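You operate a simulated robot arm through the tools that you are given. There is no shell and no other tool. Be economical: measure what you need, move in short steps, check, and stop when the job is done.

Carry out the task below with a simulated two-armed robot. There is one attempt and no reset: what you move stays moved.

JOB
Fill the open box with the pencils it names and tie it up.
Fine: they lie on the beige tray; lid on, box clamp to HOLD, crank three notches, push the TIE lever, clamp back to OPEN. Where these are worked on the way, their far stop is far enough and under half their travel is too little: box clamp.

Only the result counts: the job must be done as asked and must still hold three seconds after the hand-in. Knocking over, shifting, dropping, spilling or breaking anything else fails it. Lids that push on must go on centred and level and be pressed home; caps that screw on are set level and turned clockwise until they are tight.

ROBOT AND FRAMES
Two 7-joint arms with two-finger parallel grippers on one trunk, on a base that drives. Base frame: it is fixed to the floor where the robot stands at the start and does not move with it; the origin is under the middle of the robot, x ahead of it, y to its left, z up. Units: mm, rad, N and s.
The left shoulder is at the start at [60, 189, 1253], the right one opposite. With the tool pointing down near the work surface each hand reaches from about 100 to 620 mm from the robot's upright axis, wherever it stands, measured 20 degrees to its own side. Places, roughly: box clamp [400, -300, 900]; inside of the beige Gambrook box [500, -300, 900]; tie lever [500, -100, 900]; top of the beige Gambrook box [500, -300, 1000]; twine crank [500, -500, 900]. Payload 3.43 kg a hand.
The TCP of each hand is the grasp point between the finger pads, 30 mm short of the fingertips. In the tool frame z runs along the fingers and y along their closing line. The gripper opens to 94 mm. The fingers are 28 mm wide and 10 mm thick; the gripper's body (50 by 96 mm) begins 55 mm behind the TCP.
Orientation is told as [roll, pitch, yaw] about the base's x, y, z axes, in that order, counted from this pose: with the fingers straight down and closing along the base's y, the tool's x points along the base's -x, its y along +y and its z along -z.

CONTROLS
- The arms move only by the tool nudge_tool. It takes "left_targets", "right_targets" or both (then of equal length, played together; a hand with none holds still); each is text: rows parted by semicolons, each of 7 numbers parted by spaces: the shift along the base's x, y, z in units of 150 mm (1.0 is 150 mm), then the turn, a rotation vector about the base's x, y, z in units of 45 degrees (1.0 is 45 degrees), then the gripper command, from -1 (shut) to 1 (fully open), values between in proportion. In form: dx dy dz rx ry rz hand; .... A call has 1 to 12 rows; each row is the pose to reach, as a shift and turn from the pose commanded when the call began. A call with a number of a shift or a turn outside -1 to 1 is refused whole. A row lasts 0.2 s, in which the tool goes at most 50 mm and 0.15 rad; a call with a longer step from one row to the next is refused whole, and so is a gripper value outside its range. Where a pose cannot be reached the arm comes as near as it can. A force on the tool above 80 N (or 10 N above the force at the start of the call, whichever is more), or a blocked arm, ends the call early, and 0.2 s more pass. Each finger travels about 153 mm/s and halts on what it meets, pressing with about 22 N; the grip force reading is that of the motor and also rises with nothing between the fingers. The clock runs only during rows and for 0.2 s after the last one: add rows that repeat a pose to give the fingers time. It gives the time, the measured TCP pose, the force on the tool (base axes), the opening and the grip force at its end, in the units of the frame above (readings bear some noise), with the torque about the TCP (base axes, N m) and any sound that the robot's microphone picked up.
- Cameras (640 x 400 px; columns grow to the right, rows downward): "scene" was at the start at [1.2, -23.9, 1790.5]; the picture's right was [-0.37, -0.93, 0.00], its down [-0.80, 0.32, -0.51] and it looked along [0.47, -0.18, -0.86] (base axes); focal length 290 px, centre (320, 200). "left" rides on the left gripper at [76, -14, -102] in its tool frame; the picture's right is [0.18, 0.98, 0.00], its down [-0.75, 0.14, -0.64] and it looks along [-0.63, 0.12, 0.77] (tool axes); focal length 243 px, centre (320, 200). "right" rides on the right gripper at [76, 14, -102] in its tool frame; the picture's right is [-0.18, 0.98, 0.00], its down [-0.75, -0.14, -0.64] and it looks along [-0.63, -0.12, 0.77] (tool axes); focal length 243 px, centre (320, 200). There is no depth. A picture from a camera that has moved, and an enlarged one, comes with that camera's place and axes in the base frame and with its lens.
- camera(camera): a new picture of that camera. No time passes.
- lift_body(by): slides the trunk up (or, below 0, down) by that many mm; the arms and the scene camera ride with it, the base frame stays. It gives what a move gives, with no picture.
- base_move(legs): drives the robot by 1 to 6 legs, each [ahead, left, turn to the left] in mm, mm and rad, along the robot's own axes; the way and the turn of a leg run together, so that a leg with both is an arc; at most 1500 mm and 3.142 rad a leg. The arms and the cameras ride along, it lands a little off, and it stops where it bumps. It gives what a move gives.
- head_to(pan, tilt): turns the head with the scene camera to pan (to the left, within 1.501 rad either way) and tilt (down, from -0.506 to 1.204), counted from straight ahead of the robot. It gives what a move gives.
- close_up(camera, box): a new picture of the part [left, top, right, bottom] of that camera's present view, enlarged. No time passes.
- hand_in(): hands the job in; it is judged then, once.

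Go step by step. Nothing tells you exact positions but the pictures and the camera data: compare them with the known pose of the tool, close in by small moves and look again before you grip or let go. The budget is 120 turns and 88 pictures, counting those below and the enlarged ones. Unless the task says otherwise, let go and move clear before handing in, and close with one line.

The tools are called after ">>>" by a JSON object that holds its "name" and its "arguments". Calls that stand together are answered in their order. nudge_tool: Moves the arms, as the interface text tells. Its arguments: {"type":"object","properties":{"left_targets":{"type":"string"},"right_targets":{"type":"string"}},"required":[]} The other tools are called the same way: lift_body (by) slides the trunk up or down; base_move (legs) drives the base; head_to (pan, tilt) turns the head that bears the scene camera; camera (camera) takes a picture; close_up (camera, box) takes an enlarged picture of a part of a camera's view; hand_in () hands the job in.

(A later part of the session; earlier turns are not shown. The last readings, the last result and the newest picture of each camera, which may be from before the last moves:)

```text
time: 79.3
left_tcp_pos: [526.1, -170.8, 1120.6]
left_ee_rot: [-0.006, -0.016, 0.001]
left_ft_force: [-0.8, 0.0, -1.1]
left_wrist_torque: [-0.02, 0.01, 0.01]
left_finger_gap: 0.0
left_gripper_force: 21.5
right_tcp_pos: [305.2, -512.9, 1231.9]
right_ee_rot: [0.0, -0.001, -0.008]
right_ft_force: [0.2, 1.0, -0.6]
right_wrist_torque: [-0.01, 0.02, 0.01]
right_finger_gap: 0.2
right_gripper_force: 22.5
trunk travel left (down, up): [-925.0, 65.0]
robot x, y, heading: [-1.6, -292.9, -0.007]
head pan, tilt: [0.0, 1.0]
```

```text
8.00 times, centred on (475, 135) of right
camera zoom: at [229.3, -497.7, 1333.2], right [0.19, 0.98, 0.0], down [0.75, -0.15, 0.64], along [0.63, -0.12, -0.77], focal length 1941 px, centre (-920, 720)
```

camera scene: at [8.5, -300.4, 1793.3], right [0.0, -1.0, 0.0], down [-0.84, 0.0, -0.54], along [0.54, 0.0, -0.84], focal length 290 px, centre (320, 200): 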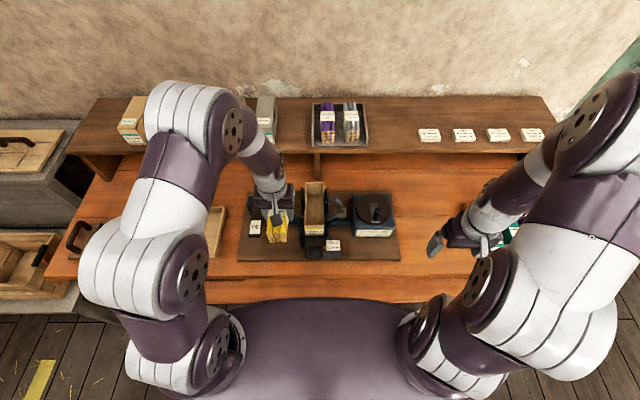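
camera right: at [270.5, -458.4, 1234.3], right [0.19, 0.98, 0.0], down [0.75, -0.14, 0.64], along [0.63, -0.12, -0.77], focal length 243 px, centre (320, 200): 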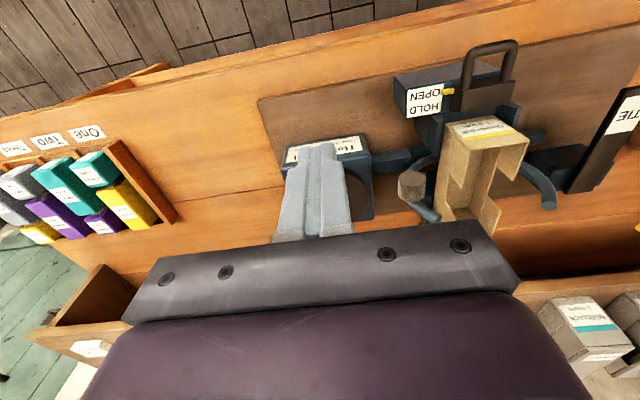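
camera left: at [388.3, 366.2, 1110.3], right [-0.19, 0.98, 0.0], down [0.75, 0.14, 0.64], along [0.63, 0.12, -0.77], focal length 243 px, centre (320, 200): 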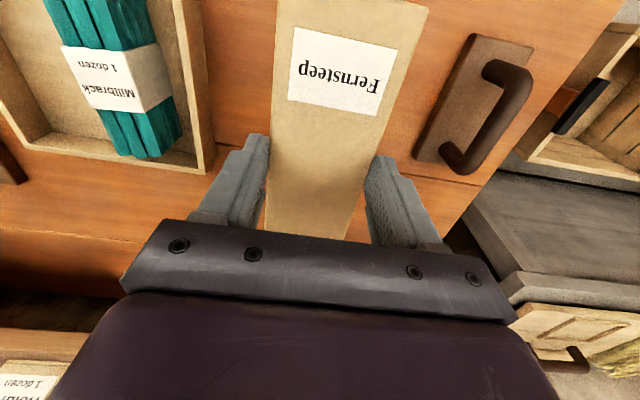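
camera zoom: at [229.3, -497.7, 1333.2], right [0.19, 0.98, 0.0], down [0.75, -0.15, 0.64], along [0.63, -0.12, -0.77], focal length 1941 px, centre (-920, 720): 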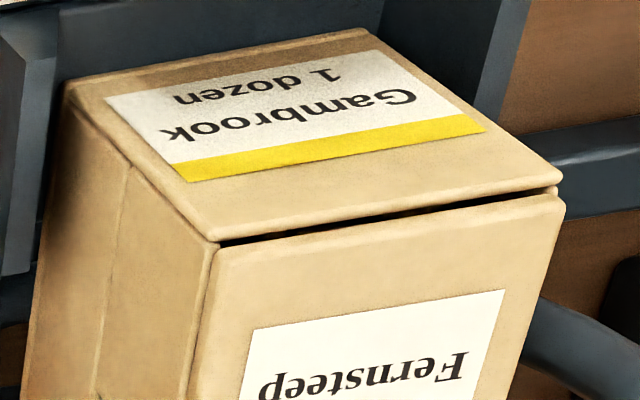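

The lid looks aligned; a thin slit remains at the near end only between the corners. I'll check level and seating by touching the lid at its near and far ends and pressing there too.

>>> {"name": "nudge_tool", "arguments": {"left_targets": "-0.1 -0.2 0 0.008 0.02 0 -1; -0.2 -0.4 0 0.008 0.02 0 -1; -0.35 -0.6 0 0.008 0.02 0 -1; -0.473 -0.748 -0.1 0.008 0.02 0 -1; -0.473 -0.748 -0.3 0.008 0.02 0 -1; -0.473 -0.748 -0.5 0.008 0.02 0 -1; -0.473 -0.748 -0.6 0.008 0.02 0 -1; -0.473 -0.748 -0.6 0.008 0.02 0 -1"}}

>>> {"name": "nudge_tool", "arguments": {"left_targets": "0 0 -0.02 0 0 0 -1; 0 0 -0.04 0 0 0 -1; 0 0 -0.06 0 0 0 -1; 0 0 -0.07 0 0 0 -1; 0 0 -0.08 0 0 0 -1; 0 0 -0.09 0 0 0 -1; 0 0 -0.1 0 0 0 -1; 0 0 -0.11 0 0 0 -1; 0 0 -0.12 0 0 0 -1"}}

```text
time: 81.1
left_tcp_pos: [456.9, -283.0, 1030.9]
left_ee_rot: [0.0, -0.002, 0.001]
left_ft_force: [-0.1, 0.6, -0.6]
left_wrist_torque: [0.0, 0.0, 0.01]
left_finger_gap: 0.0
left_gripper_force: 22.2
right_tcp_pos: [305.9, -513.8, 1230.9]
right_ee_rot: [0.0, 0.001, -0.007]
right_ft_force: [-0.3, -0.9, 0.5]
right_wrist_torque: [0.0, -0.02, -0.01]
right_finger_gap: 0.1
right_gripper_force: 22.4
trunk travel left (down, up): [-925.0, 65.0]
robot x, y, heading: [-1.9, -291.2, -0.008]
head pan, tilt: [0.0, 1.0]
```

```text
time: 83.1
left_tcp_pos: [457.1, -285.1, 1021.4]
left_ee_rot: [-0.006, -0.02, 0.0]
left_ft_force: [-14.1, 9.1, 44.9]
left_wrist_torque: [0.3, 0.92, -0.04]
left_finger_gap: 0.0
left_gripper_force: 21.9
right_tcp_pos: [299.2, -512.3, 1232.2]
right_ee_rot: [-0.002, -0.006, -0.006]
right_ft_force: [0.1, -0.5, 0.7]
right_wrist_torque: [0.03, -0.01, -0.01]
right_finger_gap: 0.2
right_gripper_force: 22.0
trunk travel left (down, up): [-925.0, 65.0]
robot x, y, heading: [-3.4, -294.5, -0.003]
head pan, tilt: [0.0, 1.0]
stopped in row 9 (left hand): the force on the tool passed its limit at 82 N (the readings are from after the stop); the commanded pose is now the measured one
```

Near end height equals the centre (1021.4 vs 1021.5), so it's level and firm there. Now the far end.

>>> {"name": "nudge_tool", "arguments": {"left_targets": "0 0.01 0.1 0.008 0.025 0 -1; 0 0.01 0.15 0.008 0.025 0 -1; 0.2 0.01 0.15 0.008 0.025 0 -1; 0.45 0.01 0.15 0.008 0.025 0 -1; 0.7 0.01 0.15 0.008 0.025 0 -1; 0.85 0.01 0.15 0.008 0.025 0 -1; 0.85 0.01 0.08 0.008 0.025 0 -1; 0.85 0.01 0.06 0.008 0.025 0 -1"}}

>>> {"name": "nudge_tool", "arguments": {"left_targets": "0 0 -0.02 0 0 0 -1; 0 0 -0.04 0 0 0 -1; 0 0 -0.06 0 0 0 -1; 0 0 -0.07 0 0 0 -1; 0 0 -0.08 0 0 0 -1; 0 0 -0.09 0 0 0 -1; 0 0 -0.1 0 0 0 -1; 0 0 -0.11 0 0 0 -1; 0 0 -0.12 0 0 0 -1"}}

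```text
time: 84.9
left_tcp_pos: [587.8, -283.6, 1027.1]
left_ee_rot: [0.0, 0.008, 0.0]
left_ft_force: [-0.3, 0.1, -0.8]
left_wrist_torque: [0.02, 0.01, 0.0]
left_finger_gap: 0.0
left_gripper_force: 21.9
right_tcp_pos: [304.7, -513.6, 1231.0]
right_ee_rot: [0.0, -0.001, -0.009]
right_ft_force: [-0.5, 0.5, 0.3]
right_wrist_torque: [0.0, -0.01, 0.01]
right_finger_gap: 0.1
right_gripper_force: 22.0
trunk travel left (down, up): [-925.0, 65.0]
robot x, y, heading: [-2.6, -293.6, -0.01]
head pan, tilt: [0.0, 1.0]
```

```text
time: 86.9
left_tcp_pos: [588.8, -284.4, 1021.2]
left_ee_rot: [-0.006, -0.018, 0.001]
left_ft_force: [4.4, 7.5, 77.1]
left_wrist_torque: [0.23, 0.79, -0.18]
left_finger_gap: 0.0
left_gripper_force: 22.1
right_tcp_pos: [298.1, -511.3, 1233.7]
right_ee_rot: [-0.003, -0.006, -0.006]
right_ft_force: [-0.9, -0.6, 0.8]
right_wrist_torque: [0.0, 0.02, 0.0]
right_finger_gap: 0.1
right_gripper_force: 21.7
trunk travel left (down, up): [-925.0, 65.0]
robot x, y, heading: [-2.2, -292.3, -0.014]
head pan, tilt: [0.0, 1.0]
```

The far end reads the same height, so the lid is home and level. I withdraw the left hand and study the clamp handle.

>>> {"name": "nudge_tool", "arguments": {"left_targets": "0 0 0.2 0.008 0.022 0 -1; 0 0.1 0.5 0.008 0.022 0 -1; -0.2 0.35 0.65 0.008 0.022 0 -1; -0.4 0.6 0.65 0.008 0.022 0 -1; -0.5 0.9 0.65 0.008 0.022 0 -1; -0.5 1 0.65 0.008 0.022 0 -1"}}

>>> {"name": "close_up", "arguments": {"camera": "scene", "box": [285, 200, 365, 260]}}

>>> {"name": "close_up", "arguments": {"camera": "right", "box": [400, 30, 520, 140]}}

>>> {"name": "close_up", "arguments": {"camera": "left", "box": [0, 0, 250, 200]}}

```text
refused: row 3 steps farther than a row can; nothing moved
```

```text
6.67 times, centred on (325, 230) of scene
camera zoom: at [-4.7, -291.3, 1793.7], right [-0.01, -1.0, 0.0], down [-0.84, 0.01, -0.55], along [0.55, 0.0, -0.84], focal length 1933 px, centre (287, 0)
```

zoom: 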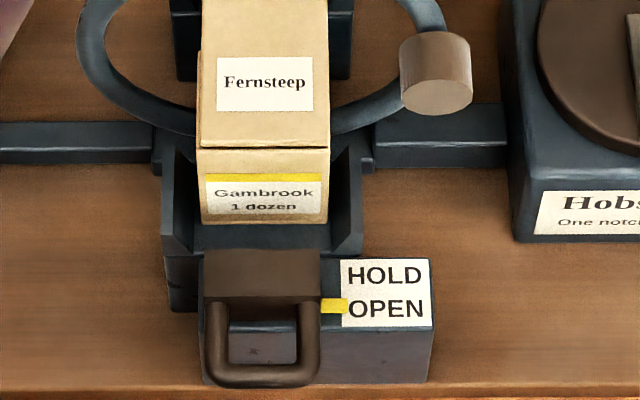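

```text
3.64 times, centred on (460, 85) of right
camera zoom: at [221.1, -497.1, 1335.2], right [0.19, 0.98, 0.0], down [0.75, -0.15, 0.65], along [0.64, -0.12, -0.76], focal length 882 px, centre (-189, 618)
```

zoom: 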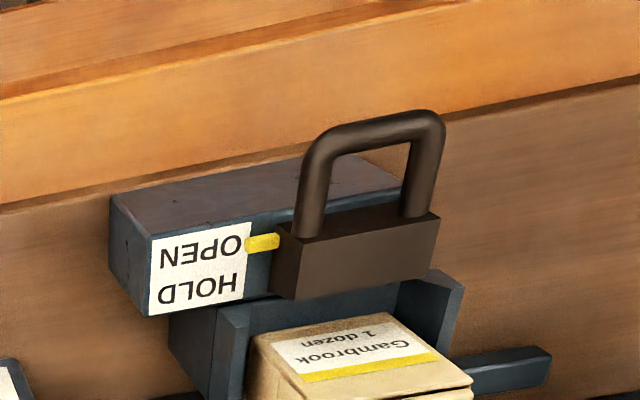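

```text
2.00 times, centred on (125, 100) of left
camera zoom: at [511.8, -296.6, 1121.7], right [-0.18, 0.98, -0.01], down [0.74, 0.14, 0.66], along [0.65, 0.11, -0.76], focal length 485 px, centre (710, 400)
```

zoom: 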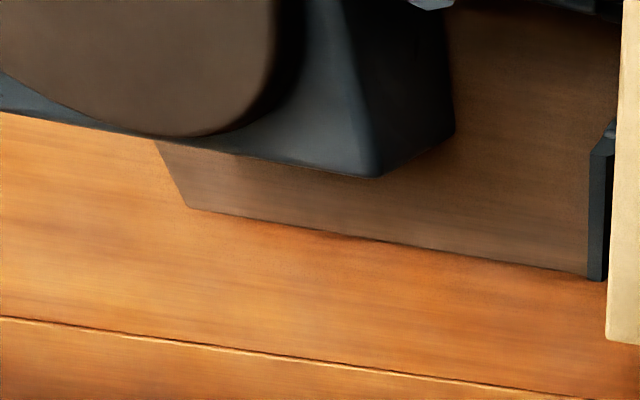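

I place the clamp handle as a horizontal loop: bar at about (348, −279, 920), legs at y≈−301 and −257, just above the housing top (z≈908). HOLD lies toward +x. I withdraw the left hand and plan to grip the loop's legs from outside.

>>> {"name": "nudge_tool", "arguments": {"left_targets": "0 0 0.2 0.008 0.022 0 0; 0 0.05 0.45 0.008 0.022 0 0.5; -0.15 0.1 0.6 0.008 0.022 0 0.7; -0.4 0.1 0.65 0.008 0.022 0 0.7; -0.65 0.06 0.65 0.008 0.022 0 0.7; -0.9 0.04 0.65 0.008 0.022 0 0.7; -1 0.036 0.65 0.008 0.022 0 0.7"}}

>>> {"name": "nudge_tool", "arguments": {"left_targets": "-0.25 0 0 0 0 0 0.7; -0.47 0 -0.1 0 0 0 0.7; -0.47 0 -0.4 0 0 0 0.7; -0.47 0 -0.7 0 0 0 0.7; -0.47 0 -0.85 0 0 0 0.7; -0.47 0 -0.85 0 0 0 0.7"}}

>>> {"name": "close_up", "arguments": {"camera": "right", "box": [390, 20, 540, 150]}}

>>> {"name": "camera", "arguments": {"camera": "left"}}

```text
time: 88.5
left_tcp_pos: [438.7, -280.2, 1105.4]
left_ee_rot: [0.008, 0.025, 0.0]
left_ft_force: [0.3, -0.4, -0.3]
left_wrist_torque: [-0.02, -0.03, -0.01]
left_finger_gap: 79.9
left_gripper_force: 0.1
left hand out of reach, approached as far as the arm can: row 1, 2
right_tcp_pos: [305.2, -513.6, 1229.4]
right_ee_rot: [-0.001, 0.0, -0.006]
right_ft_force: [0.7, 0.9, -0.2]
right_wrist_torque: [-0.01, -0.01, 0.0]
right_finger_gap: 0.0
right_gripper_force: 21.3
trunk travel left (down, up): [-925.0, 65.0]
robot x, y, heading: [0.0, -295.8, -0.008]
head pan, tilt: [0.0, 1.0]
```

```text
time: 89.9
left_tcp_pos: [368.1, -279.5, 979.9]
left_ee_rot: [0.01, 0.024, 0.001]
left_ft_force: [0.0, -0.1, 0.3]
left_wrist_torque: [0.04, -0.02, 0.01]
left_finger_gap: 79.9
left_gripper_force: 0.0
right_tcp_pos: [305.8, -514.0, 1229.8]
right_ee_rot: [-0.001, 0.001, -0.008]
right_ft_force: [0.7, 0.0, -1.2]
right_wrist_torque: [-0.05, -0.01, -0.02]
right_finger_gap: 0.0
right_gripper_force: 21.8
trunk travel left (down, up): [-925.0, 65.0]
robot x, y, heading: [-2.7, -294.9, -0.008]
head pan, tilt: [0.0, 1.0]
```

```text
3.08 times, centred on (465, 85) of right
camera zoom: at [230.1, -498.3, 1332.9], right [0.19, 0.98, 0.0], down [0.75, -0.15, 0.64], along [0.63, -0.12, -0.77], focal length 746 px, centre (-126, 554)
```

zoom: 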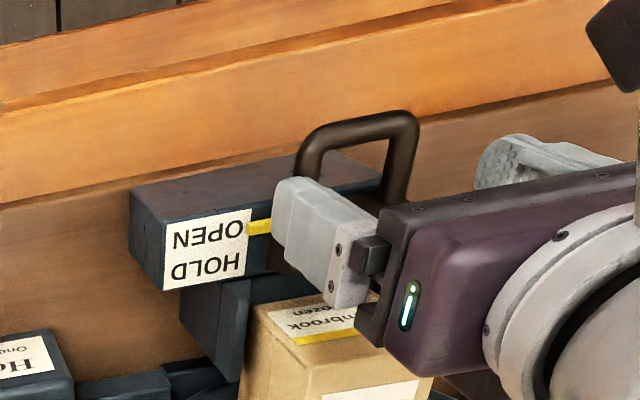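

```text
20 pictures are left
camera left: at [294.8, -292.7, 1082.8], right [-0.18, 0.98, 0.01], down [0.77, 0.14, 0.62], along [0.61, 0.12, -0.78], focal length 243 px, centre (320, 200)
```

left: 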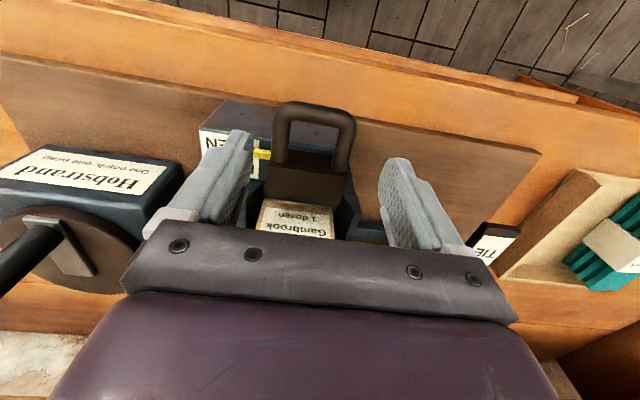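

The loop lies between the fingers. I straighten the tool, descend to z≈941 and close on the loop's legs.

>>> {"name": "nudge_tool", "arguments": {"left_targets": "0 -0.012 -0.08 -0.012 -0.031 0 0.7; 0 -0.012 -0.16 -0.012 -0.031 0 0.7; 0 -0.012 -0.22 -0.012 -0.031 0 0.7; 0 -0.012 -0.255 -0.012 -0.031 0 0.7; 0 -0.012 -0.255 -0.012 -0.031 0 0.7; 0 -0.012 -0.255 -0.012 -0.031 0 0.3; 0 -0.012 -0.255 -0.012 -0.031 0 -1; 0 -0.012 -0.255 -0.012 -0.031 0 -1; 0 -0.012 -0.255 -0.012 -0.031 0 -1"}}

```text
time: 91.9
left_tcp_pos: [370.0, -282.6, 940.6]
left_ee_rot: [0.002, -0.002, 0.001]
left_ft_force: [-3.0, -25.0, -6.2]
left_wrist_torque: [-0.64, -0.16, 0.87]
left_finger_gap: 55.4
left_gripper_force: 45.5
right_tcp_pos: [304.7, -518.7, 1229.8]
right_ee_rot: [0.002, 0.0, -0.007]
right_ft_force: [0.3, -0.4, 0.0]
right_wrist_torque: [0.0, 0.0, 0.01]
right_finger_gap: 0.1
right_gripper_force: 21.3
trunk travel left (down, up): [-925.0, 65.0]
robot x, y, heading: [-2.3, -291.6, -0.01]
head pan, tilt: [0.0, 1.0]
```

The loop is gripped (55 mm). The hand is being pulled toward −y, so I shift 2 mm that way and slide the clamp toward HOLD.

>>> {"name": "nudge_tool", "arguments": {"left_targets": "0 -0.013 0 0 0 0 -1; 0.03 -0.013 0 0 0 0 -1; 0.06 -0.013 0 0 0 0 -1; 0.09 -0.013 0 0 0 0 -1; 0.12 -0.013 0 0 0 0 -1; 0.15 -0.013 0 0 0 0 -1; 0.18 -0.013 0 0 0 0 -1; 0.18 -0.013 0 0 0 0 -1"}}

>>> {"name": "close_up", "arguments": {"camera": "right", "box": [390, 20, 540, 150]}}

```text
time: 93.7
left_tcp_pos: [387.1, -283.4, 940.4]
left_ee_rot: [0.008, 0.003, -0.001]
left_ft_force: [-38.8, -24.3, -2.0]
left_wrist_torque: [-0.24, 0.74, 0.58]
left_finger_gap: 55.4
left_gripper_force: 44.8
right_tcp_pos: [299.0, -518.4, 1230.5]
right_ee_rot: [0.003, -0.005, -0.007]
right_ft_force: [0.3, 1.5, 0.0]
right_wrist_torque: [-0.02, -0.01, 0.01]
right_finger_gap: 0.1
right_gripper_force: 22.1
trunk travel left (down, up): [-925.0, 65.0]
robot x, y, heading: [-1.1, -294.9, -0.007]
head pan, tilt: [0.0, 1.0]
```

```text
3.08 times, centred on (465, 85) of right
camera zoom: at [222.5, -502.7, 1333.4], right [0.19, 0.98, 0.0], down [0.75, -0.15, 0.65], along [0.63, -0.12, -0.76], focal length 746 px, centre (-126, 554)
```

zoom: 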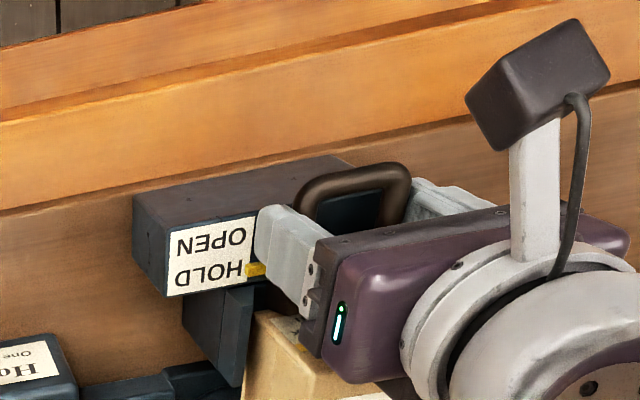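

The pointer is at HOLD and it pushes against its stop. I relax, release and lift away.

>>> {"name": "nudge_tool", "arguments": {"left_targets": "-0.03 0 0 0 0 0 -0.2; -0.05 0 0 0 0 0 0.6; -0.05 0 0 0 0 0 0.7; -0.05 0 0.1 0 0 0 0.7; -0.05 0 0.35 0 0 0 0.7; -0.05 0 0.65 0 0 0 0.7; -0.05 0.2 0.9 0 0 0 0.7; -0.05 0.5 1 0 0 0 0.7; -0.05 0.8 1 0 0 0 0.7"}}

>>> {"name": "close_up", "arguments": {"camera": "scene", "box": [250, 150, 410, 260]}}

```text
time: 95.7
left_tcp_pos: [389.6, -160.1, 1089.3]
left_ee_rot: [-0.002, 0.0, 0.0]
left_ft_force: [0.6, 0.3, -0.6]
left_wrist_torque: [-0.01, -0.02, -0.02]
left_finger_gap: 79.8
left_gripper_force: 0.0
right_tcp_pos: [305.9, -512.5, 1230.8]
right_ee_rot: [-0.003, 0.0, -0.006]
right_ft_force: [0.3, -0.1, 0.2]
right_wrist_torque: [-0.01, -0.04, 0.01]
right_finger_gap: 0.0
right_gripper_force: 22.3
trunk travel left (down, up): [-925.0, 65.0]
robot x, y, heading: [-2.6, -290.3, -0.006]
head pan, tilt: [0.0, 1.0]
```

```text
3.64 times, centred on (330, 205) of scene
camera zoom: at [7.0, -291.3, 1793.3], right [-0.01, -1.0, 0.0], down [-0.84, 0.01, -0.54], along [0.54, 0.0, -0.84], focal length 1054 px, centre (284, 182)
```

zoom: 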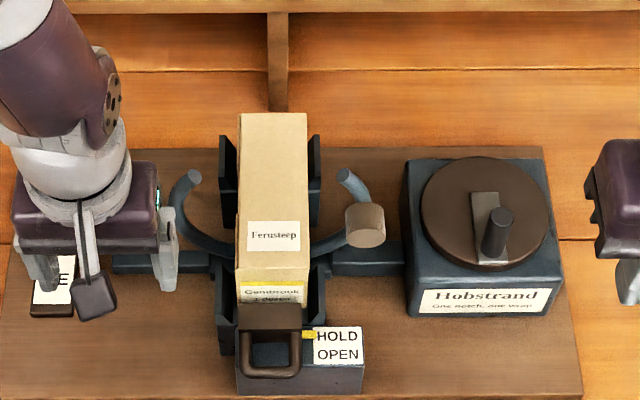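

The clamp stays at HOLD. Next the crank: disc centre about (526, −486), knob at about (480, −486), z 928–997. I bring the right hand nearer to look for notch or direction marks.

>>> {"name": "nudge_tool", "arguments": {"right_targets": "0.15 0.03 -0.15 0 0 0 -0.5; 0.3 0.06 -0.35 0 0 0 0; 0.45 0.09 -0.55 0 0 0 0.1; 0.6 0.12 -0.75 0 0 0 0.1; 0.7 0.15 -0.87 0 0 0 0.1; 0.7 0.15 -0.87 0 0 0 0.1"}}

>>> {"name": "camera", "arguments": {"camera": "right"}}

```text
time: 97.1
left_tcp_pos: [387.4, -162.6, 1090.1]
left_ee_rot: [0.0, 0.0, 0.0]
left_ft_force: [0.5, -0.5, 0.6]
left_wrist_torque: [-0.02, -0.02, 0.02]
left_finger_gap: 79.9
left_gripper_force: 0.1
right_tcp_pos: [409.6, -490.5, 1099.0]
right_ee_rot: [0.002, 0.001, -0.009]
right_ft_force: [0.5, 0.4, -0.3]
right_wrist_torque: [-0.02, -0.01, -0.01]
right_finger_gap: 51.7
right_gripper_force: 0.1
trunk travel left (down, up): [-925.0, 65.0]
robot x, y, heading: [-1.4, -294.3, -0.007]
head pan, tilt: [0.0, 1.0]
```

```text
17 pictures are left
camera right: at [335.3, -475.6, 1201.0], right [0.19, 0.98, 0.0], down [0.75, -0.15, 0.64], along [0.63, -0.12, -0.77], focal length 243 px, centre (320, 200)
```

right: 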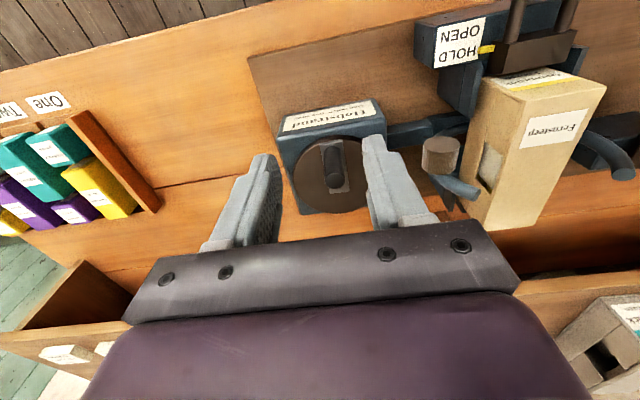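

>>> {"name": "close_up", "arguments": {"camera": "right", "box": [270, 90, 400, 220]}}

```text
3.08 times, centred on (335, 155) of right
camera zoom: at [335.3, -475.6, 1201.0], right [0.19, 0.98, 0.0], down [0.75, -0.15, 0.64], along [0.63, -0.12, -0.77], focal length 746 px, centre (274, 338)
```

zoom: 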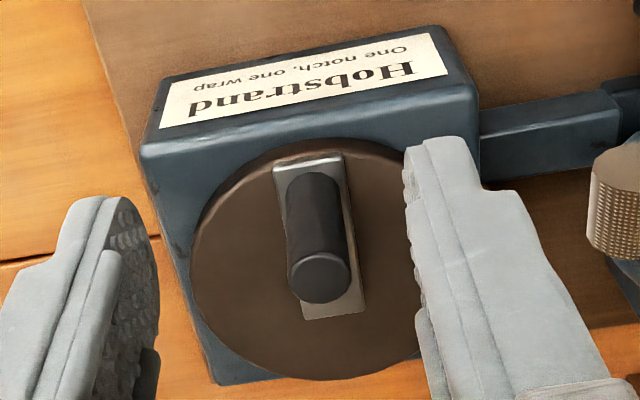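

The knob is a 21 mm peg at about (480, −487), and the rotation centre is about (526, −487), radius ≈45 mm. I lower the right hand over the peg and grip it.

>>> {"name": "nudge_tool", "arguments": {"right_targets": "0.2 0.01 0 0 0 0 0.1; 0.4 0.02 0 0 0 0 0.1; 0.473 0.02 -0.15 0 0 0 0.1; 0.473 0.02 -0.4 0 0 0 0.1; 0.473 0.02 -0.6 0 0 0 0.1; 0.473 0.02 -0.8 0 0 0 0.1; 0.473 0.02 -0.8 0 0 0 0.1; 0.473 0.02 -0.8 0 0 0 -0.4; 0.473 0.02 -0.8 0 0 0 -1; 0.473 0.02 -0.8 0 0 0 -1"}}

```text
time: 99.3
left_tcp_pos: [388.6, -163.0, 1089.8]
left_ee_rot: [-0.001, -0.001, 0.0]
left_ft_force: [0.0, 0.4, -0.1]
left_wrist_torque: [0.01, -0.02, 0.01]
left_finger_gap: 80.0
left_gripper_force: 0.0
right_tcp_pos: [481.1, -485.2, 981.6]
right_ee_rot: [0.001, 0.0, -0.007]
right_ft_force: [-2.1, 1.9, -4.2]
right_wrist_torque: [0.06, -0.63, 0.15]
right_finger_gap: 21.6
right_gripper_force: 44.8
trunk travel left (down, up): [-925.0, 65.0]
robot x, y, heading: [-0.2, -296.3, -0.011]
head pan, tilt: [0.0, 1.0]
```

The peg is gripped at 21.6 mm. I try a small clockwise turn (about 20°) and listen.

>>> {"name": "nudge_tool", "arguments": {"right_targets": "0.002 0.037 0 0 0 0 -1; 0.009 0.073 0 0 0 0 -1; 0.018 0.103 0 0 0 0 -1; 0.018 0.103 0 0 0 0 -1"}}

```text
time: 100.3
left_tcp_pos: [387.9, -162.9, 1089.9]
left_ee_rot: [-0.001, -0.001, 0.0]
left_ft_force: [0.0, 1.1, 0.1]
left_wrist_torque: [0.0, 0.0, 0.02]
left_finger_gap: 79.9
left_gripper_force: 0.1
right_tcp_pos: [483.2, -471.4, 980.8]
right_ee_rot: [0.0, -0.002, -0.006]
right_ft_force: [-4.2, -5.2, 4.2]
right_wrist_torque: [-0.18, 0.4, -0.28]
right_finger_gap: 21.7
right_gripper_force: 44.9
trunk travel left (down, up): [-925.0, 65.0]
robot x, y, heading: [1.4, -293.7, -0.005]
head pan, tilt: [0.0, 1.0]
```

It turns with light resistance and no click yet. I continue clockwise in steps to listen for clicks.

>>> {"name": "nudge_tool", "arguments": {"right_targets": "0.01 0.024 0 0 0 0 -1; 0.022 0.047 0 0 0 0 -1; 0.036 0.069 0 0 0 0 -1; 0.052 0.09 0 0 0 0 -1; 0.052 0.09 0 0 0 0 -1"}}

>>> {"name": "nudge_tool", "arguments": {"right_targets": "0.018 0.019 0 0 0 0 -1; 0.037 0.037 0 0 0 0 -1; 0.058 0.052 0 0 0 0 -1; 0.08 0.067 0 0 0 0 -1; 0.08 0.067 0 0 0 0 -1"}}

```text
time: 101.5
left_tcp_pos: [387.7, -161.6, 1090.4]
left_ee_rot: [-0.002, -0.002, -0.001]
left_ft_force: [0.3, 0.1, 0.1]
left_wrist_torque: [0.0, 0.0, 0.0]
left_finger_gap: 79.8
left_gripper_force: 0.0
right_tcp_pos: [492.2, -458.1, 981.1]
right_ee_rot: [0.0, -0.002, -0.004]
right_ft_force: [-1.3, -4.0, 4.9]
right_wrist_torque: [-0.04, 0.06, -0.12]
right_finger_gap: 21.6
right_gripper_force: 45.7
trunk travel left (down, up): [-925.0, 65.0]
robot x, y, heading: [-1.3, -292.7, -0.01]
head pan, tilt: [0.0, 1.0]
```

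```text
time: 102.7
left_tcp_pos: [388.8, -163.4, 1089.9]
left_ee_rot: [-0.002, -0.001, 0.0]
left_ft_force: [0.0, 0.5, 0.0]
left_wrist_torque: [-0.02, -0.02, 0.04]
left_finger_gap: 80.0
left_gripper_force: 0.0
right_tcp_pos: [505.9, -449.5, 980.9]
right_ee_rot: [-0.001, 0.0, -0.006]
right_ft_force: [-0.6, -6.0, 0.8]
right_wrist_torque: [-0.36, 0.31, -0.17]
right_finger_gap: 21.8
right_gripper_force: 44.9
trunk travel left (down, up): [-925.0, 65.0]
robot x, y, heading: [3.2, -294.2, -0.007]
head pan, tilt: [0.0, 1.0]
```

>>> {"name": "nudge_tool", "arguments": {"right_targets": "0.023 0.01 0 0 0 0 -1; 0.047 0.018 0 0 0 0 -1; 0.072 0.024 0 0 0 0 -1; 0.098 0.028 0 0 0 0 -1; 0.124 0.029 0 0 0 0 -1; 0.15 0.029 0 0 0 0 -1; 0.15 0.029 0 0 0 0 -1"}}

```text
time: 104.3
left_tcp_pos: [387.7, -160.6, 1089.9]
left_ee_rot: [-0.002, -0.001, 0.001]
left_ft_force: [-0.3, -0.3, 0.7]
left_wrist_torque: [-0.03, 0.02, 0.0]
left_finger_gap: 79.8
left_gripper_force: 0.1
right_tcp_pos: [524.7, -442.7, 980.6]
right_ee_rot: [0.0, 0.002, -0.008]
right_ft_force: [-10.9, 10.0, -9.8]
right_wrist_torque: [0.82, -0.29, -0.43]
right_finger_gap: 21.6
right_gripper_force: 44.6
trunk travel left (down, up): [-925.0, 65.0]
robot x, y, heading: [-2.2, -293.1, -0.008]
head pan, tilt: [0.0, 1.0]
```

>>> {"name": "nudge_tool", "arguments": {"right_targets": "0.026 0.004 0 0 0 0 -1; 0.052 0.002 0 0 0 0 -1; 0.078 -0.004 0 0 0 0 -1; 0.103 -0.011 0 0 0 0 -1; 0.127 -0.021 0 0 0 0 -1; 0.15 -0.033 0 0 0 0 -1; 0.15 -0.033 0 0 0 0 -1"}}

```text
time: 105.9
left_tcp_pos: [390.1, -160.7, 1089.2]
left_ee_rot: [-0.003, -0.001, 0.001]
left_ft_force: [0.6, -0.4, 0.0]
left_wrist_torque: [0.0, 0.02, -0.01]
left_finger_gap: 80.0
left_gripper_force: 0.0
right_tcp_pos: [551.9, -447.9, 981.7]
right_ee_rot: [-0.001, -0.005, -0.007]
right_ft_force: [5.9, 12.8, 1.2]
right_wrist_torque: [0.76, -1.08, -0.2]
right_finger_gap: 21.7
right_gripper_force: 45.0
trunk travel left (down, up): [-925.0, 65.0]
robot x, y, heading: [-0.3, -296.5, -0.007]
head pan, tilt: [0.0, 1.0]
```

About 120° with no click; I check that the disc is actually turning with the peg.

>>> {"name": "close_up", "arguments": {"camera": "scene", "box": [300, 150, 440, 240]}}

```text
4.44 times, centred on (370, 195) of scene
camera zoom: at [8.5, -290.0, 1793.4], right [-0.01, -1.0, 0.0], down [-0.84, 0.01, -0.54], along [0.54, -0.01, -0.84], focal length 1289 px, centre (98, 222)
```

zoom: 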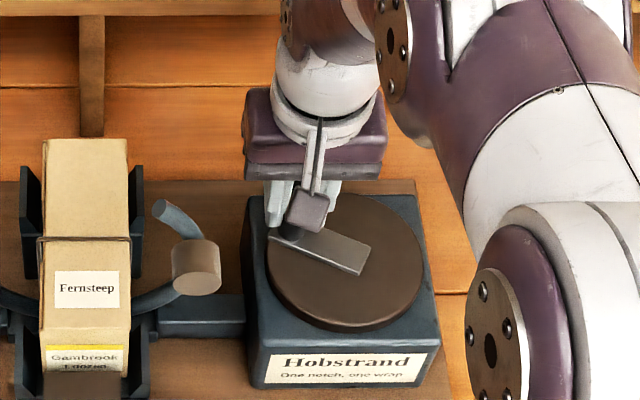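

A twine wrap has appeared on the box, so the direction is right. I zoom in to count wraps.

>>> {"name": "close_up", "arguments": {"camera": "scene", "box": [304, 184, 340, 220]}}

```text
11.11 times, centred on (322, 202) of scene
camera zoom: at [8.5, -290.0, 1793.4], right [-0.01, -1.0, 0.0], down [-0.84, 0.01, -0.54], along [0.54, -0.01, -0.84], focal length 3222 px, centre (298, 178)
```

zoom: 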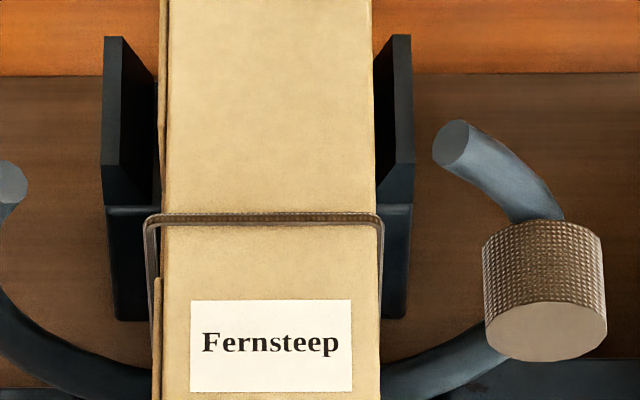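

Exactly one wrap so far. I continue clockwise to about 165° and check again.

>>> {"name": "nudge_tool", "arguments": {"right_targets": "0.028 -0.003 0 0 0 0 -1; 0.054 -0.011 0 0 0 0 -1; 0.074 -0.029 0 0 0 0 -1; 0.091 -0.049 0 0 0 0 -1; 0.107 -0.07 0 0 0 0 -1; 0.122 -0.093 0 0 0 0 -1; 0.134 -0.117 0 0 0 0 -1; 0.145 -0.141 0 0 0 0 -1; 0.153 -0.167 0 0 0 0 -1; 0.153 -0.167 0 0 0 0 -1"}}

>>> {"name": "close_up", "arguments": {"camera": "scene", "box": [300, 170, 400, 240]}}

```text
time: 108.1
left_tcp_pos: [391.2, -161.7, 1089.7]
left_ee_rot: [-0.001, 0.001, 0.0]
left_ft_force: [-0.1, -0.6, -0.3]
left_wrist_torque: [0.0, -0.02, -0.06]
left_finger_gap: 79.9
left_gripper_force: 0.0
right_tcp_pos: [573.5, -475.0, 980.4]
right_ee_rot: [-0.002, -0.004, -0.008]
right_ft_force: [14.1, 9.2, 9.1]
right_wrist_torque: [1.4, -0.3, -0.2]
right_finger_gap: 21.7
right_gripper_force: 44.7
trunk travel left (down, up): [-925.0, 65.0]
robot x, y, heading: [-0.6, -295.0, 0.0]
head pan, tilt: [0.0, 1.0]
```

```text
5.71 times, centred on (350, 205) of scene
camera zoom: at [9.1, -290.7, 1793.4], right [-0.01, -1.0, 0.0], down [-0.84, 0.01, -0.54], along [0.54, -0.01, -0.84], focal length 1657 px, centre (149, 171)
```

zoom: 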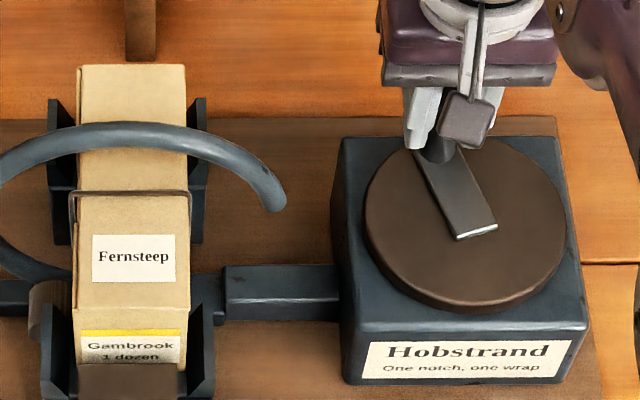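

The wrapping ring turns with the crank: about one ring turn per 120°, so three notches make one full crank turn. I continue to about 240°.

>>> {"name": "nudge_tool", "arguments": {"right_targets": "0.019 -0.052 0 0 0 0 -1; 0.019 -0.107 0 0 0 0 -1; 0.01 -0.161 0 0 0 0 -1; -0.009 -0.212 0 0 0 0 -1; -0.036 -0.259 0 0 0 0 -1; -0.071 -0.301 0 0 0 0 -1; -0.113 -0.336 0 0 0 0 -1; -0.136 -0.351 0 0 0 0 -1; -0.136 -0.351 0 0 0 0 -1"}}

>>> {"name": "close_up", "arguments": {"camera": "scene", "box": [300, 170, 400, 240]}}

```text
time: 110.1
left_tcp_pos: [389.9, -162.1, 1088.5]
left_ee_rot: [-0.001, 0.002, 0.001]
left_ft_force: [-0.1, 0.0, 0.0]
left_wrist_torque: [-0.01, -0.01, 0.02]
left_finger_gap: 79.9
left_gripper_force: 0.0
right_tcp_pos: [552.1, -526.6, 979.6]
right_ee_rot: [-0.003, 0.003, -0.008]
right_ft_force: [1.1, 6.8, -6.3]
right_wrist_torque: [0.21, -0.13, -0.3]
right_finger_gap: 21.7
right_gripper_force: 44.9
trunk travel left (down, up): [-925.0, 65.0]
robot x, y, heading: [-3.6, -290.4, -0.006]
head pan, tilt: [0.0, 1.0]
```

```text
5.71 times, centred on (350, 205) of scene
camera zoom: at [8.6, -291.5, 1793.2], right [-0.01, -1.0, 0.0], down [-0.84, 0.01, -0.54], along [0.54, 0.0, -0.84], focal length 1657 px, centre (149, 171)
```

zoom: 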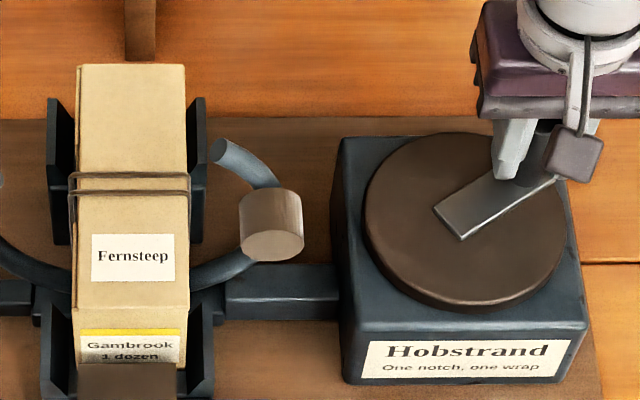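

Two wraps and the ring is home at 240°. I make the last third of the turn back to the start position.

>>> {"name": "nudge_tool", "arguments": {"right_targets": "-0.051 -0.02 0 0 0 0 -1; -0.103 -0.034 0 0 0 0 -1; -0.157 -0.039 0 0 0 0 -1; -0.211 -0.034 0 0 0 0 -1; -0.263 -0.02 0 0 0 0 -1; -0.312 0.003 0 0 0 0 -1; -0.356 0.034 0 0 0 0 -1; -0.394 0.072 0 0 0 0 -1; -0.425 0.117 0 0 0 0 -1; -0.448 0.165 0 0 0 0 -1; -0.462 0.217 0 0 0 0 -1; -0.467 0.271 0 0 0 0 -1"}}

>>> {"name": "close_up", "arguments": {"camera": "scene", "box": [300, 170, 400, 240]}}

```text
time: 112.7
left_tcp_pos: [388.4, -164.0, 1089.1]
left_ee_rot: [0.0, -0.001, 0.0]
left_ft_force: [-0.4, 0.0, -0.3]
left_wrist_torque: [0.0, 0.01, -0.01]
left_finger_gap: 79.7
left_gripper_force: 0.1
right_tcp_pos: [480.9, -487.3, 979.5]
right_ee_rot: [0.0, 0.002, -0.007]
right_ft_force: [-5.7, -9.0, -10.1]
right_wrist_torque: [-0.4, 0.1, -0.41]
right_finger_gap: 21.5
right_gripper_force: 45.7
trunk travel left (down, up): [-925.0, 65.0]
robot x, y, heading: [-0.3, -294.2, -0.007]
head pan, tilt: [0.0, 1.0]
```

```text
5.71 times, centred on (350, 205) of scene
camera zoom: at [7.2, -295.3, 1793.1], right [-0.01, -1.0, 0.0], down [-0.84, 0.01, -0.54], along [0.54, 0.0, -0.84], focal length 1657 px, centre (149, 171)
```

zoom: 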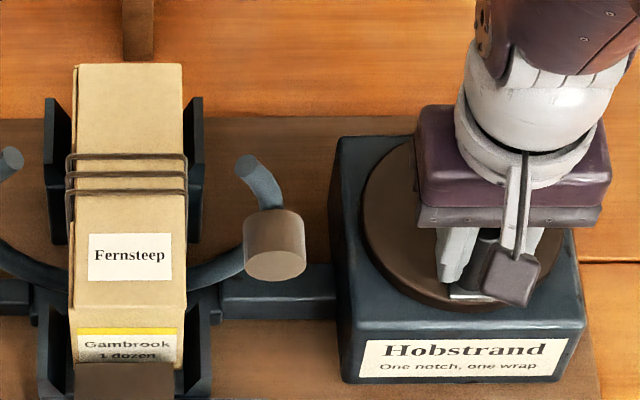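

Three wraps are on the box and the crank is back at its start. I release the peg and lift the right hand clear.

>>> {"name": "nudge_tool", "arguments": {"right_targets": "0 0 0 0 0 0 -0.4; 0 0 0 0 0 0 0.1; 0 0 0 0 0 0 0.1; 0 0 0.15 0 0 0 0.1; 0 0 0.4 0 0 0 0.1; 0 0 0.7 0 0 0 0.1; -0.2 -0.1 0.9 0 0 0 0.1; -0.45 -0.2 1 0 0 0 0.1; -0.7 -0.3 1 0 0 0 0.1"}}

>>> {"name": "nudge_tool", "arguments": {"left_targets": "-0.2 0.1 0.1 0 0 0 0.2; -0.4 0.2 0.2 0 0 0 -0.5; -0.5 0.3 0.3 0 0 0 -1; -0.5 0.4 0.3 0 0 0 -1"}}

>>> {"name": "close_up", "arguments": {"camera": "scene", "box": [230, 150, 410, 260]}}

>>> {"name": "camera", "arguments": {"camera": "left"}}

```text
time: 114.7
left_tcp_pos: [388.2, -162.5, 1090.4]
left_ee_rot: [-0.001, 0.001, -0.001]
left_ft_force: [0.4, 0.3, 0.7]
left_wrist_torque: [0.0, 0.01, 0.0]
left_finger_gap: 79.8
left_gripper_force: 0.0
right_tcp_pos: [374.4, -534.6, 1131.2]
right_ee_rot: [0.0, -0.001, -0.007]
right_ft_force: [-1.1, 0.3, -0.2]
right_wrist_torque: [0.03, -0.02, -0.04]
right_finger_gap: 51.7
right_gripper_force: 0.0
trunk travel left (down, up): [-925.0, 65.0]
robot x, y, heading: [-1.0, -293.4, -0.006]
head pan, tilt: [0.0, 1.0]
```

```text
time: 115.7
left_tcp_pos: [314.6, -103.3, 1135.1]
left_ee_rot: [-0.003, 0.0, 0.0]
left_ft_force: [-0.3, -0.1, -0.3]
left_wrist_torque: [0.01, 0.03, -0.04]
left_finger_gap: 0.0
left_gripper_force: 21.7
right_tcp_pos: [377.1, -532.6, 1131.0]
right_ee_rot: [0.0, 0.0, -0.008]
right_ft_force: [0.6, 0.2, 0.3]
right_wrist_torque: [0.01, -0.02, 0.01]
right_finger_gap: 51.6
right_gripper_force: 0.0
trunk travel left (down, up): [-925.0, 65.0]
robot x, y, heading: [2.0, -292.6, -0.002]
head pan, tilt: [0.0, 1.0]
```

```text
3.56 times, centred on (320, 205) of scene
camera zoom: at [7.8, -292.0, 1793.3], right [-0.01, -1.0, 0.0], down [-0.84, 0.01, -0.54], along [0.54, 0.0, -0.84], focal length 1031 px, centre (320, 182)
```

zoom: 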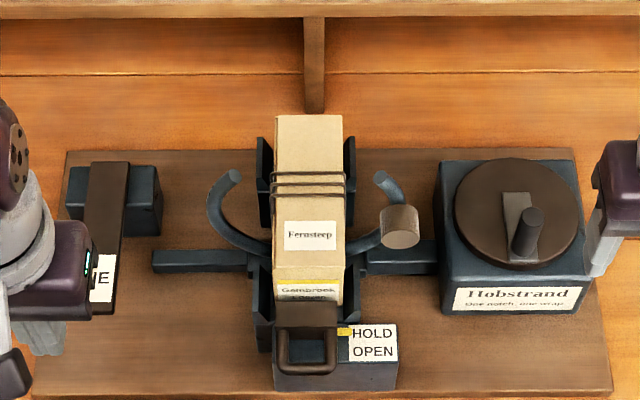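

```text
9 pictures are left
camera left: at [239.3, -114.3, 1236.8], right [-0.18, 0.98, 0.0], down [0.75, 0.14, 0.64], along [0.63, 0.12, -0.77], focal length 243 px, centre (320, 200)
```

left: 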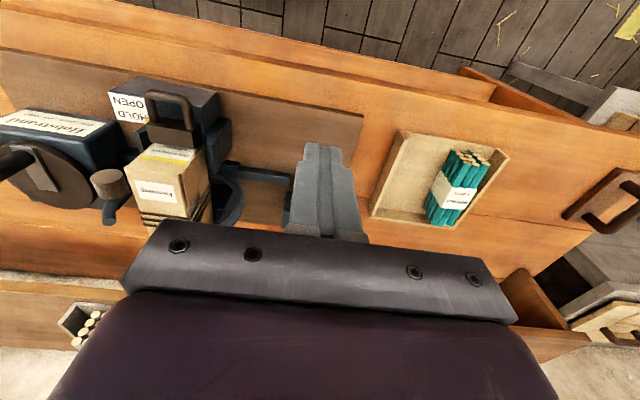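

Crank done; twine wraps are in place. The TIE lever is a raised horizontal bar from the pivot block at x≈590 to a free near end at about (429, −82, 912). I bring the closed left hand above its near end to push it down.

>>> {"name": "nudge_tool", "arguments": {"left_targets": "0.2 0.03 0 0 0 0 -1; 0.4 0.06 -0.1 0 0 0 -1; 0.6 0.1 -0.25 0 0 0 -1; 0.8 0.14 -0.45 0 0 0 -1; 0.87 0.14 -0.7 0 0 0 -1; 0.87 0.14 -0.9 0 0 0 -1; 0.87 0.14 -0.95 0 0 0 -1; 0.87 0.14 -0.95 0 0 0 -1"}}

>>> {"name": "camera", "arguments": {"camera": "left"}}

```text
time: 117.5
left_tcp_pos: [443.5, -80.8, 992.6]
left_ee_rot: [-0.003, 0.001, 0.001]
left_ft_force: [0.7, 0.1, -0.2]
left_wrist_torque: [-0.03, 0.04, 0.02]
left_finger_gap: 0.3
left_gripper_force: 21.9
right_tcp_pos: [374.8, -532.3, 1130.4]
right_ee_rot: [0.0, 0.0, -0.006]
right_ft_force: [-0.2, 0.2, 0.8]
right_wrist_torque: [0.0, 0.01, 0.01]
right_finger_gap: 51.6
right_gripper_force: 0.1
trunk travel left (down, up): [-925.0, 65.0]
robot x, y, heading: [0.9, -297.2, -0.002]
head pan, tilt: [0.0, 1.0]
```

```text
8 pictures are left
camera left: at [368.8, -93.3, 1094.8], right [-0.18, 0.98, 0.0], down [0.75, 0.14, 0.64], along [0.63, 0.12, -0.77], focal length 243 px, centre (320, 200)
```

left: 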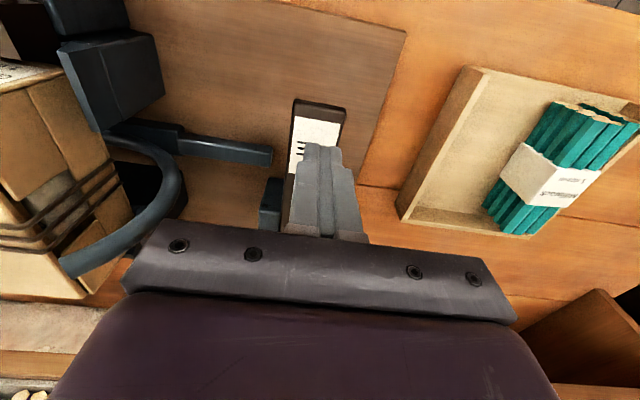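

The hand is right over the lever's near end. I push down in steps.

>>> {"name": "nudge_tool", "arguments": {"left_targets": "0.02 0 -0.15 0 0 0 -1; 0.02 0 -0.28 0 0 0 -1; 0.02 0 -0.32 0 0 0 -1; 0.02 0 -0.36 0 0 0 -1; 0.02 0 -0.4 0 0 0 -1; 0.02 0 -0.44 0 0 0 -1; 0.02 0 -0.48 0 0 0 -1; 0.02 0 -0.5 0 0 0 -1"}}

```text
time: 119.3
left_tcp_pos: [445.7, -81.5, 917.9]
left_ee_rot: [-0.002, 0.0, 0.0]
left_ft_force: [1.3, -0.5, 5.3]
left_wrist_torque: [0.02, -0.12, -0.01]
left_finger_gap: 0.2
left_gripper_force: 22.4
right_tcp_pos: [376.8, -534.9, 1130.7]
right_ee_rot: [0.0, -0.001, -0.007]
right_ft_force: [-0.5, 0.0, 0.7]
right_wrist_torque: [0.01, -0.02, 0.02]
right_finger_gap: 51.8
right_gripper_force: 0.0
trunk travel left (down, up): [-925.0, 65.0]
robot x, y, heading: [-1.7, -296.8, -0.005]
head pan, tilt: [0.0, 1.0]
```

The lever gives way with about 5 N. I keep pushing to its stop.

>>> {"name": "nudge_tool", "arguments": {"left_targets": "0 0 -0.03 0 0 0 -1; 0 0 -0.06 0 0 0 -1; 0 0 -0.09 0 0 0 -1; 0 0 -0.12 0 0 0 -1; 0 0 -0.15 0 0 0 -1; 0 0 -0.18 0 0 0 -1; 0 0 -0.2 0 0 0 -1"}}

>>> {"name": "camera", "arguments": {"camera": "left"}}

```text
time: 120.7
left_tcp_pos: [446.1, -81.7, 900.4]
left_ee_rot: [0.002, -0.016, 0.003]
left_ft_force: [-23.3, -1.4, 62.4]
left_wrist_torque: [-0.04, -0.23, -0.03]
left_finger_gap: 0.0
left_gripper_force: 22.3
right_tcp_pos: [366.9, -535.2, 1131.8]
right_ee_rot: [0.001, -0.008, -0.005]
right_ft_force: [0.8, 0.6, 0.4]
right_wrist_torque: [-0.02, 0.01, -0.01]
right_finger_gap: 51.8
right_gripper_force: 0.1
trunk travel left (down, up): [-925.0, 65.0]
robot x, y, heading: [-5.8, -292.1, -0.009]
head pan, tilt: [0.0, 1.0]
stopped in row 6 (left hand): the force on the tool passed its limit at 86 N (the readings are from after the stop); the commanded pose is now the measured one
```

```text
7 pictures are left
camera left: at [369.3, -94.7, 1001.5], right [-0.19, 0.98, 0.0], down [0.74, 0.14, 0.66], along [0.64, 0.12, -0.75], focal length 243 px, centre (320, 200)
```

left: 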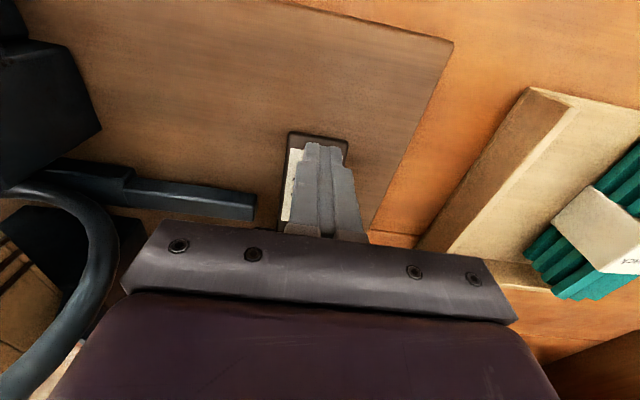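

The lever hit its firm stop. I raise the hand and check whether the twine is tied.

>>> {"name": "nudge_tool", "arguments": {"left_targets": "0 0 0.1 0 0.02 0 -1; 0 0 0.3 0 0.02 0 -1; -0.1 0 0.55 0 0.02 0 -0.5; -0.25 0 0.8 0 0.02 0 0.3; -0.35 -0.1 1 0 0.02 0 0.7; -0.35 -0.1 1 0 0.02 0 0.7"}}

>>> {"name": "close_up", "arguments": {"camera": "scene", "box": [235, 170, 355, 255]}}

```text
time: 122.1
left_tcp_pos: [400.2, -93.7, 1045.7]
left_ee_rot: [0.001, 0.005, 0.001]
left_ft_force: [0.7, -0.4, 0.1]
left_wrist_torque: [-0.01, 0.01, 0.0]
left_finger_gap: 79.9
left_gripper_force: 0.0
right_tcp_pos: [375.9, -532.0, 1130.2]
right_ee_rot: [0.0, 0.001, -0.007]
right_ft_force: [0.2, -0.5, 0.0]
right_wrist_torque: [0.01, 0.01, 0.0]
right_finger_gap: 51.8
right_gripper_force: 0.0
trunk travel left (down, up): [-925.0, 65.0]
robot x, y, heading: [-2.5, -292.3, -0.009]
head pan, tilt: [0.0, 1.0]
```

```text
4.71 times, centred on (295, 212) of scene
camera zoom: at [8.0, -292.5, 1793.3], right [-0.01, -1.0, 0.0], down [-0.84, 0.01, -0.54], along [0.54, 0.0, -0.84], focal length 1364 px, centre (438, 141)
```

zoom: 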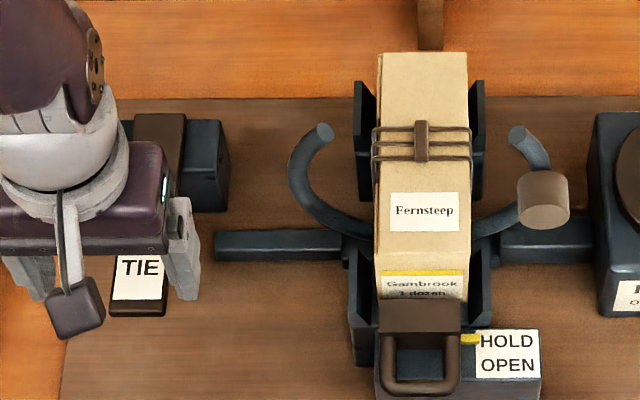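

The twine is tied, with the knot piece in place. Finally the clamp goes back to OPEN: I move the left hand over the loop again.

>>> {"name": "nudge_tool", "arguments": {"left_targets": "-0.02 -0.25 0 0 0 0 0.7; -0.05 -0.5 0 0 0 0 0.7; -0.08 -0.75 0 0 0 0 0.7; -0.08 -1 0 0 0 0 0.7"}}

>>> {"name": "nudge_tool", "arguments": {"left_targets": "0 -0.15 0 0 -0.006 0 0.7; 0 -0.267 0 0 -0.006 0 0.7; 0 -0.267 -0.2 0 -0.006 0 0.7; 0 -0.267 -0.4 0 -0.006 0 0.7; 0 -0.267 -0.4 0 -0.006 0 0.7"}}

>>> {"name": "camera", "arguments": {"camera": "left"}}

```text
time: 123.1
left_tcp_pos: [388.1, -245.6, 1047.8]
left_ee_rot: [0.001, 0.004, 0.002]
left_ft_force: [0.0, -0.5, 0.1]
left_wrist_torque: [0.03, 0.0, 0.02]
left_finger_gap: 79.9
left_gripper_force: 0.0
right_tcp_pos: [376.1, -534.5, 1130.0]
right_ee_rot: [0.003, 0.001, -0.007]
right_ft_force: [0.3, 0.3, -0.7]
right_wrist_torque: [-0.04, -0.04, -0.01]
right_finger_gap: 51.7
right_gripper_force: 0.1
trunk travel left (down, up): [-925.0, 65.0]
robot x, y, heading: [-0.0, -294.5, -0.009]
head pan, tilt: [0.0, 1.0]
```

```text
time: 124.3
left_tcp_pos: [388.0, -285.4, 985.1]
left_ee_rot: [0.0, -0.002, 0.003]
left_ft_force: [-0.4, 0.4, -0.2]
left_wrist_torque: [0.0, 0.03, 0.0]
left_finger_gap: 79.9
left_gripper_force: 0.1
right_tcp_pos: [376.0, -533.3, 1129.2]
right_ee_rot: [0.0, 0.0, -0.009]
right_ft_force: [-0.3, 0.2, -0.6]
right_wrist_torque: [0.0, -0.02, 0.01]
right_finger_gap: 51.4
right_gripper_force: 0.0
trunk travel left (down, up): [-925.0, 65.0]
robot x, y, heading: [-1.3, -293.1, -0.008]
head pan, tilt: [0.0, 1.0]
```

```text
5 pictures are left
camera left: at [312.6, -298.8, 1086.7], right [-0.19, 0.98, 0.0], down [0.75, 0.14, 0.64], along [0.63, 0.12, -0.77], focal length 243 px, centre (320, 200)
```

left: 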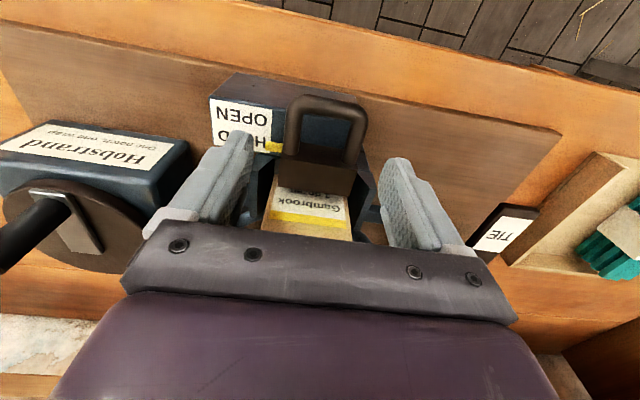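

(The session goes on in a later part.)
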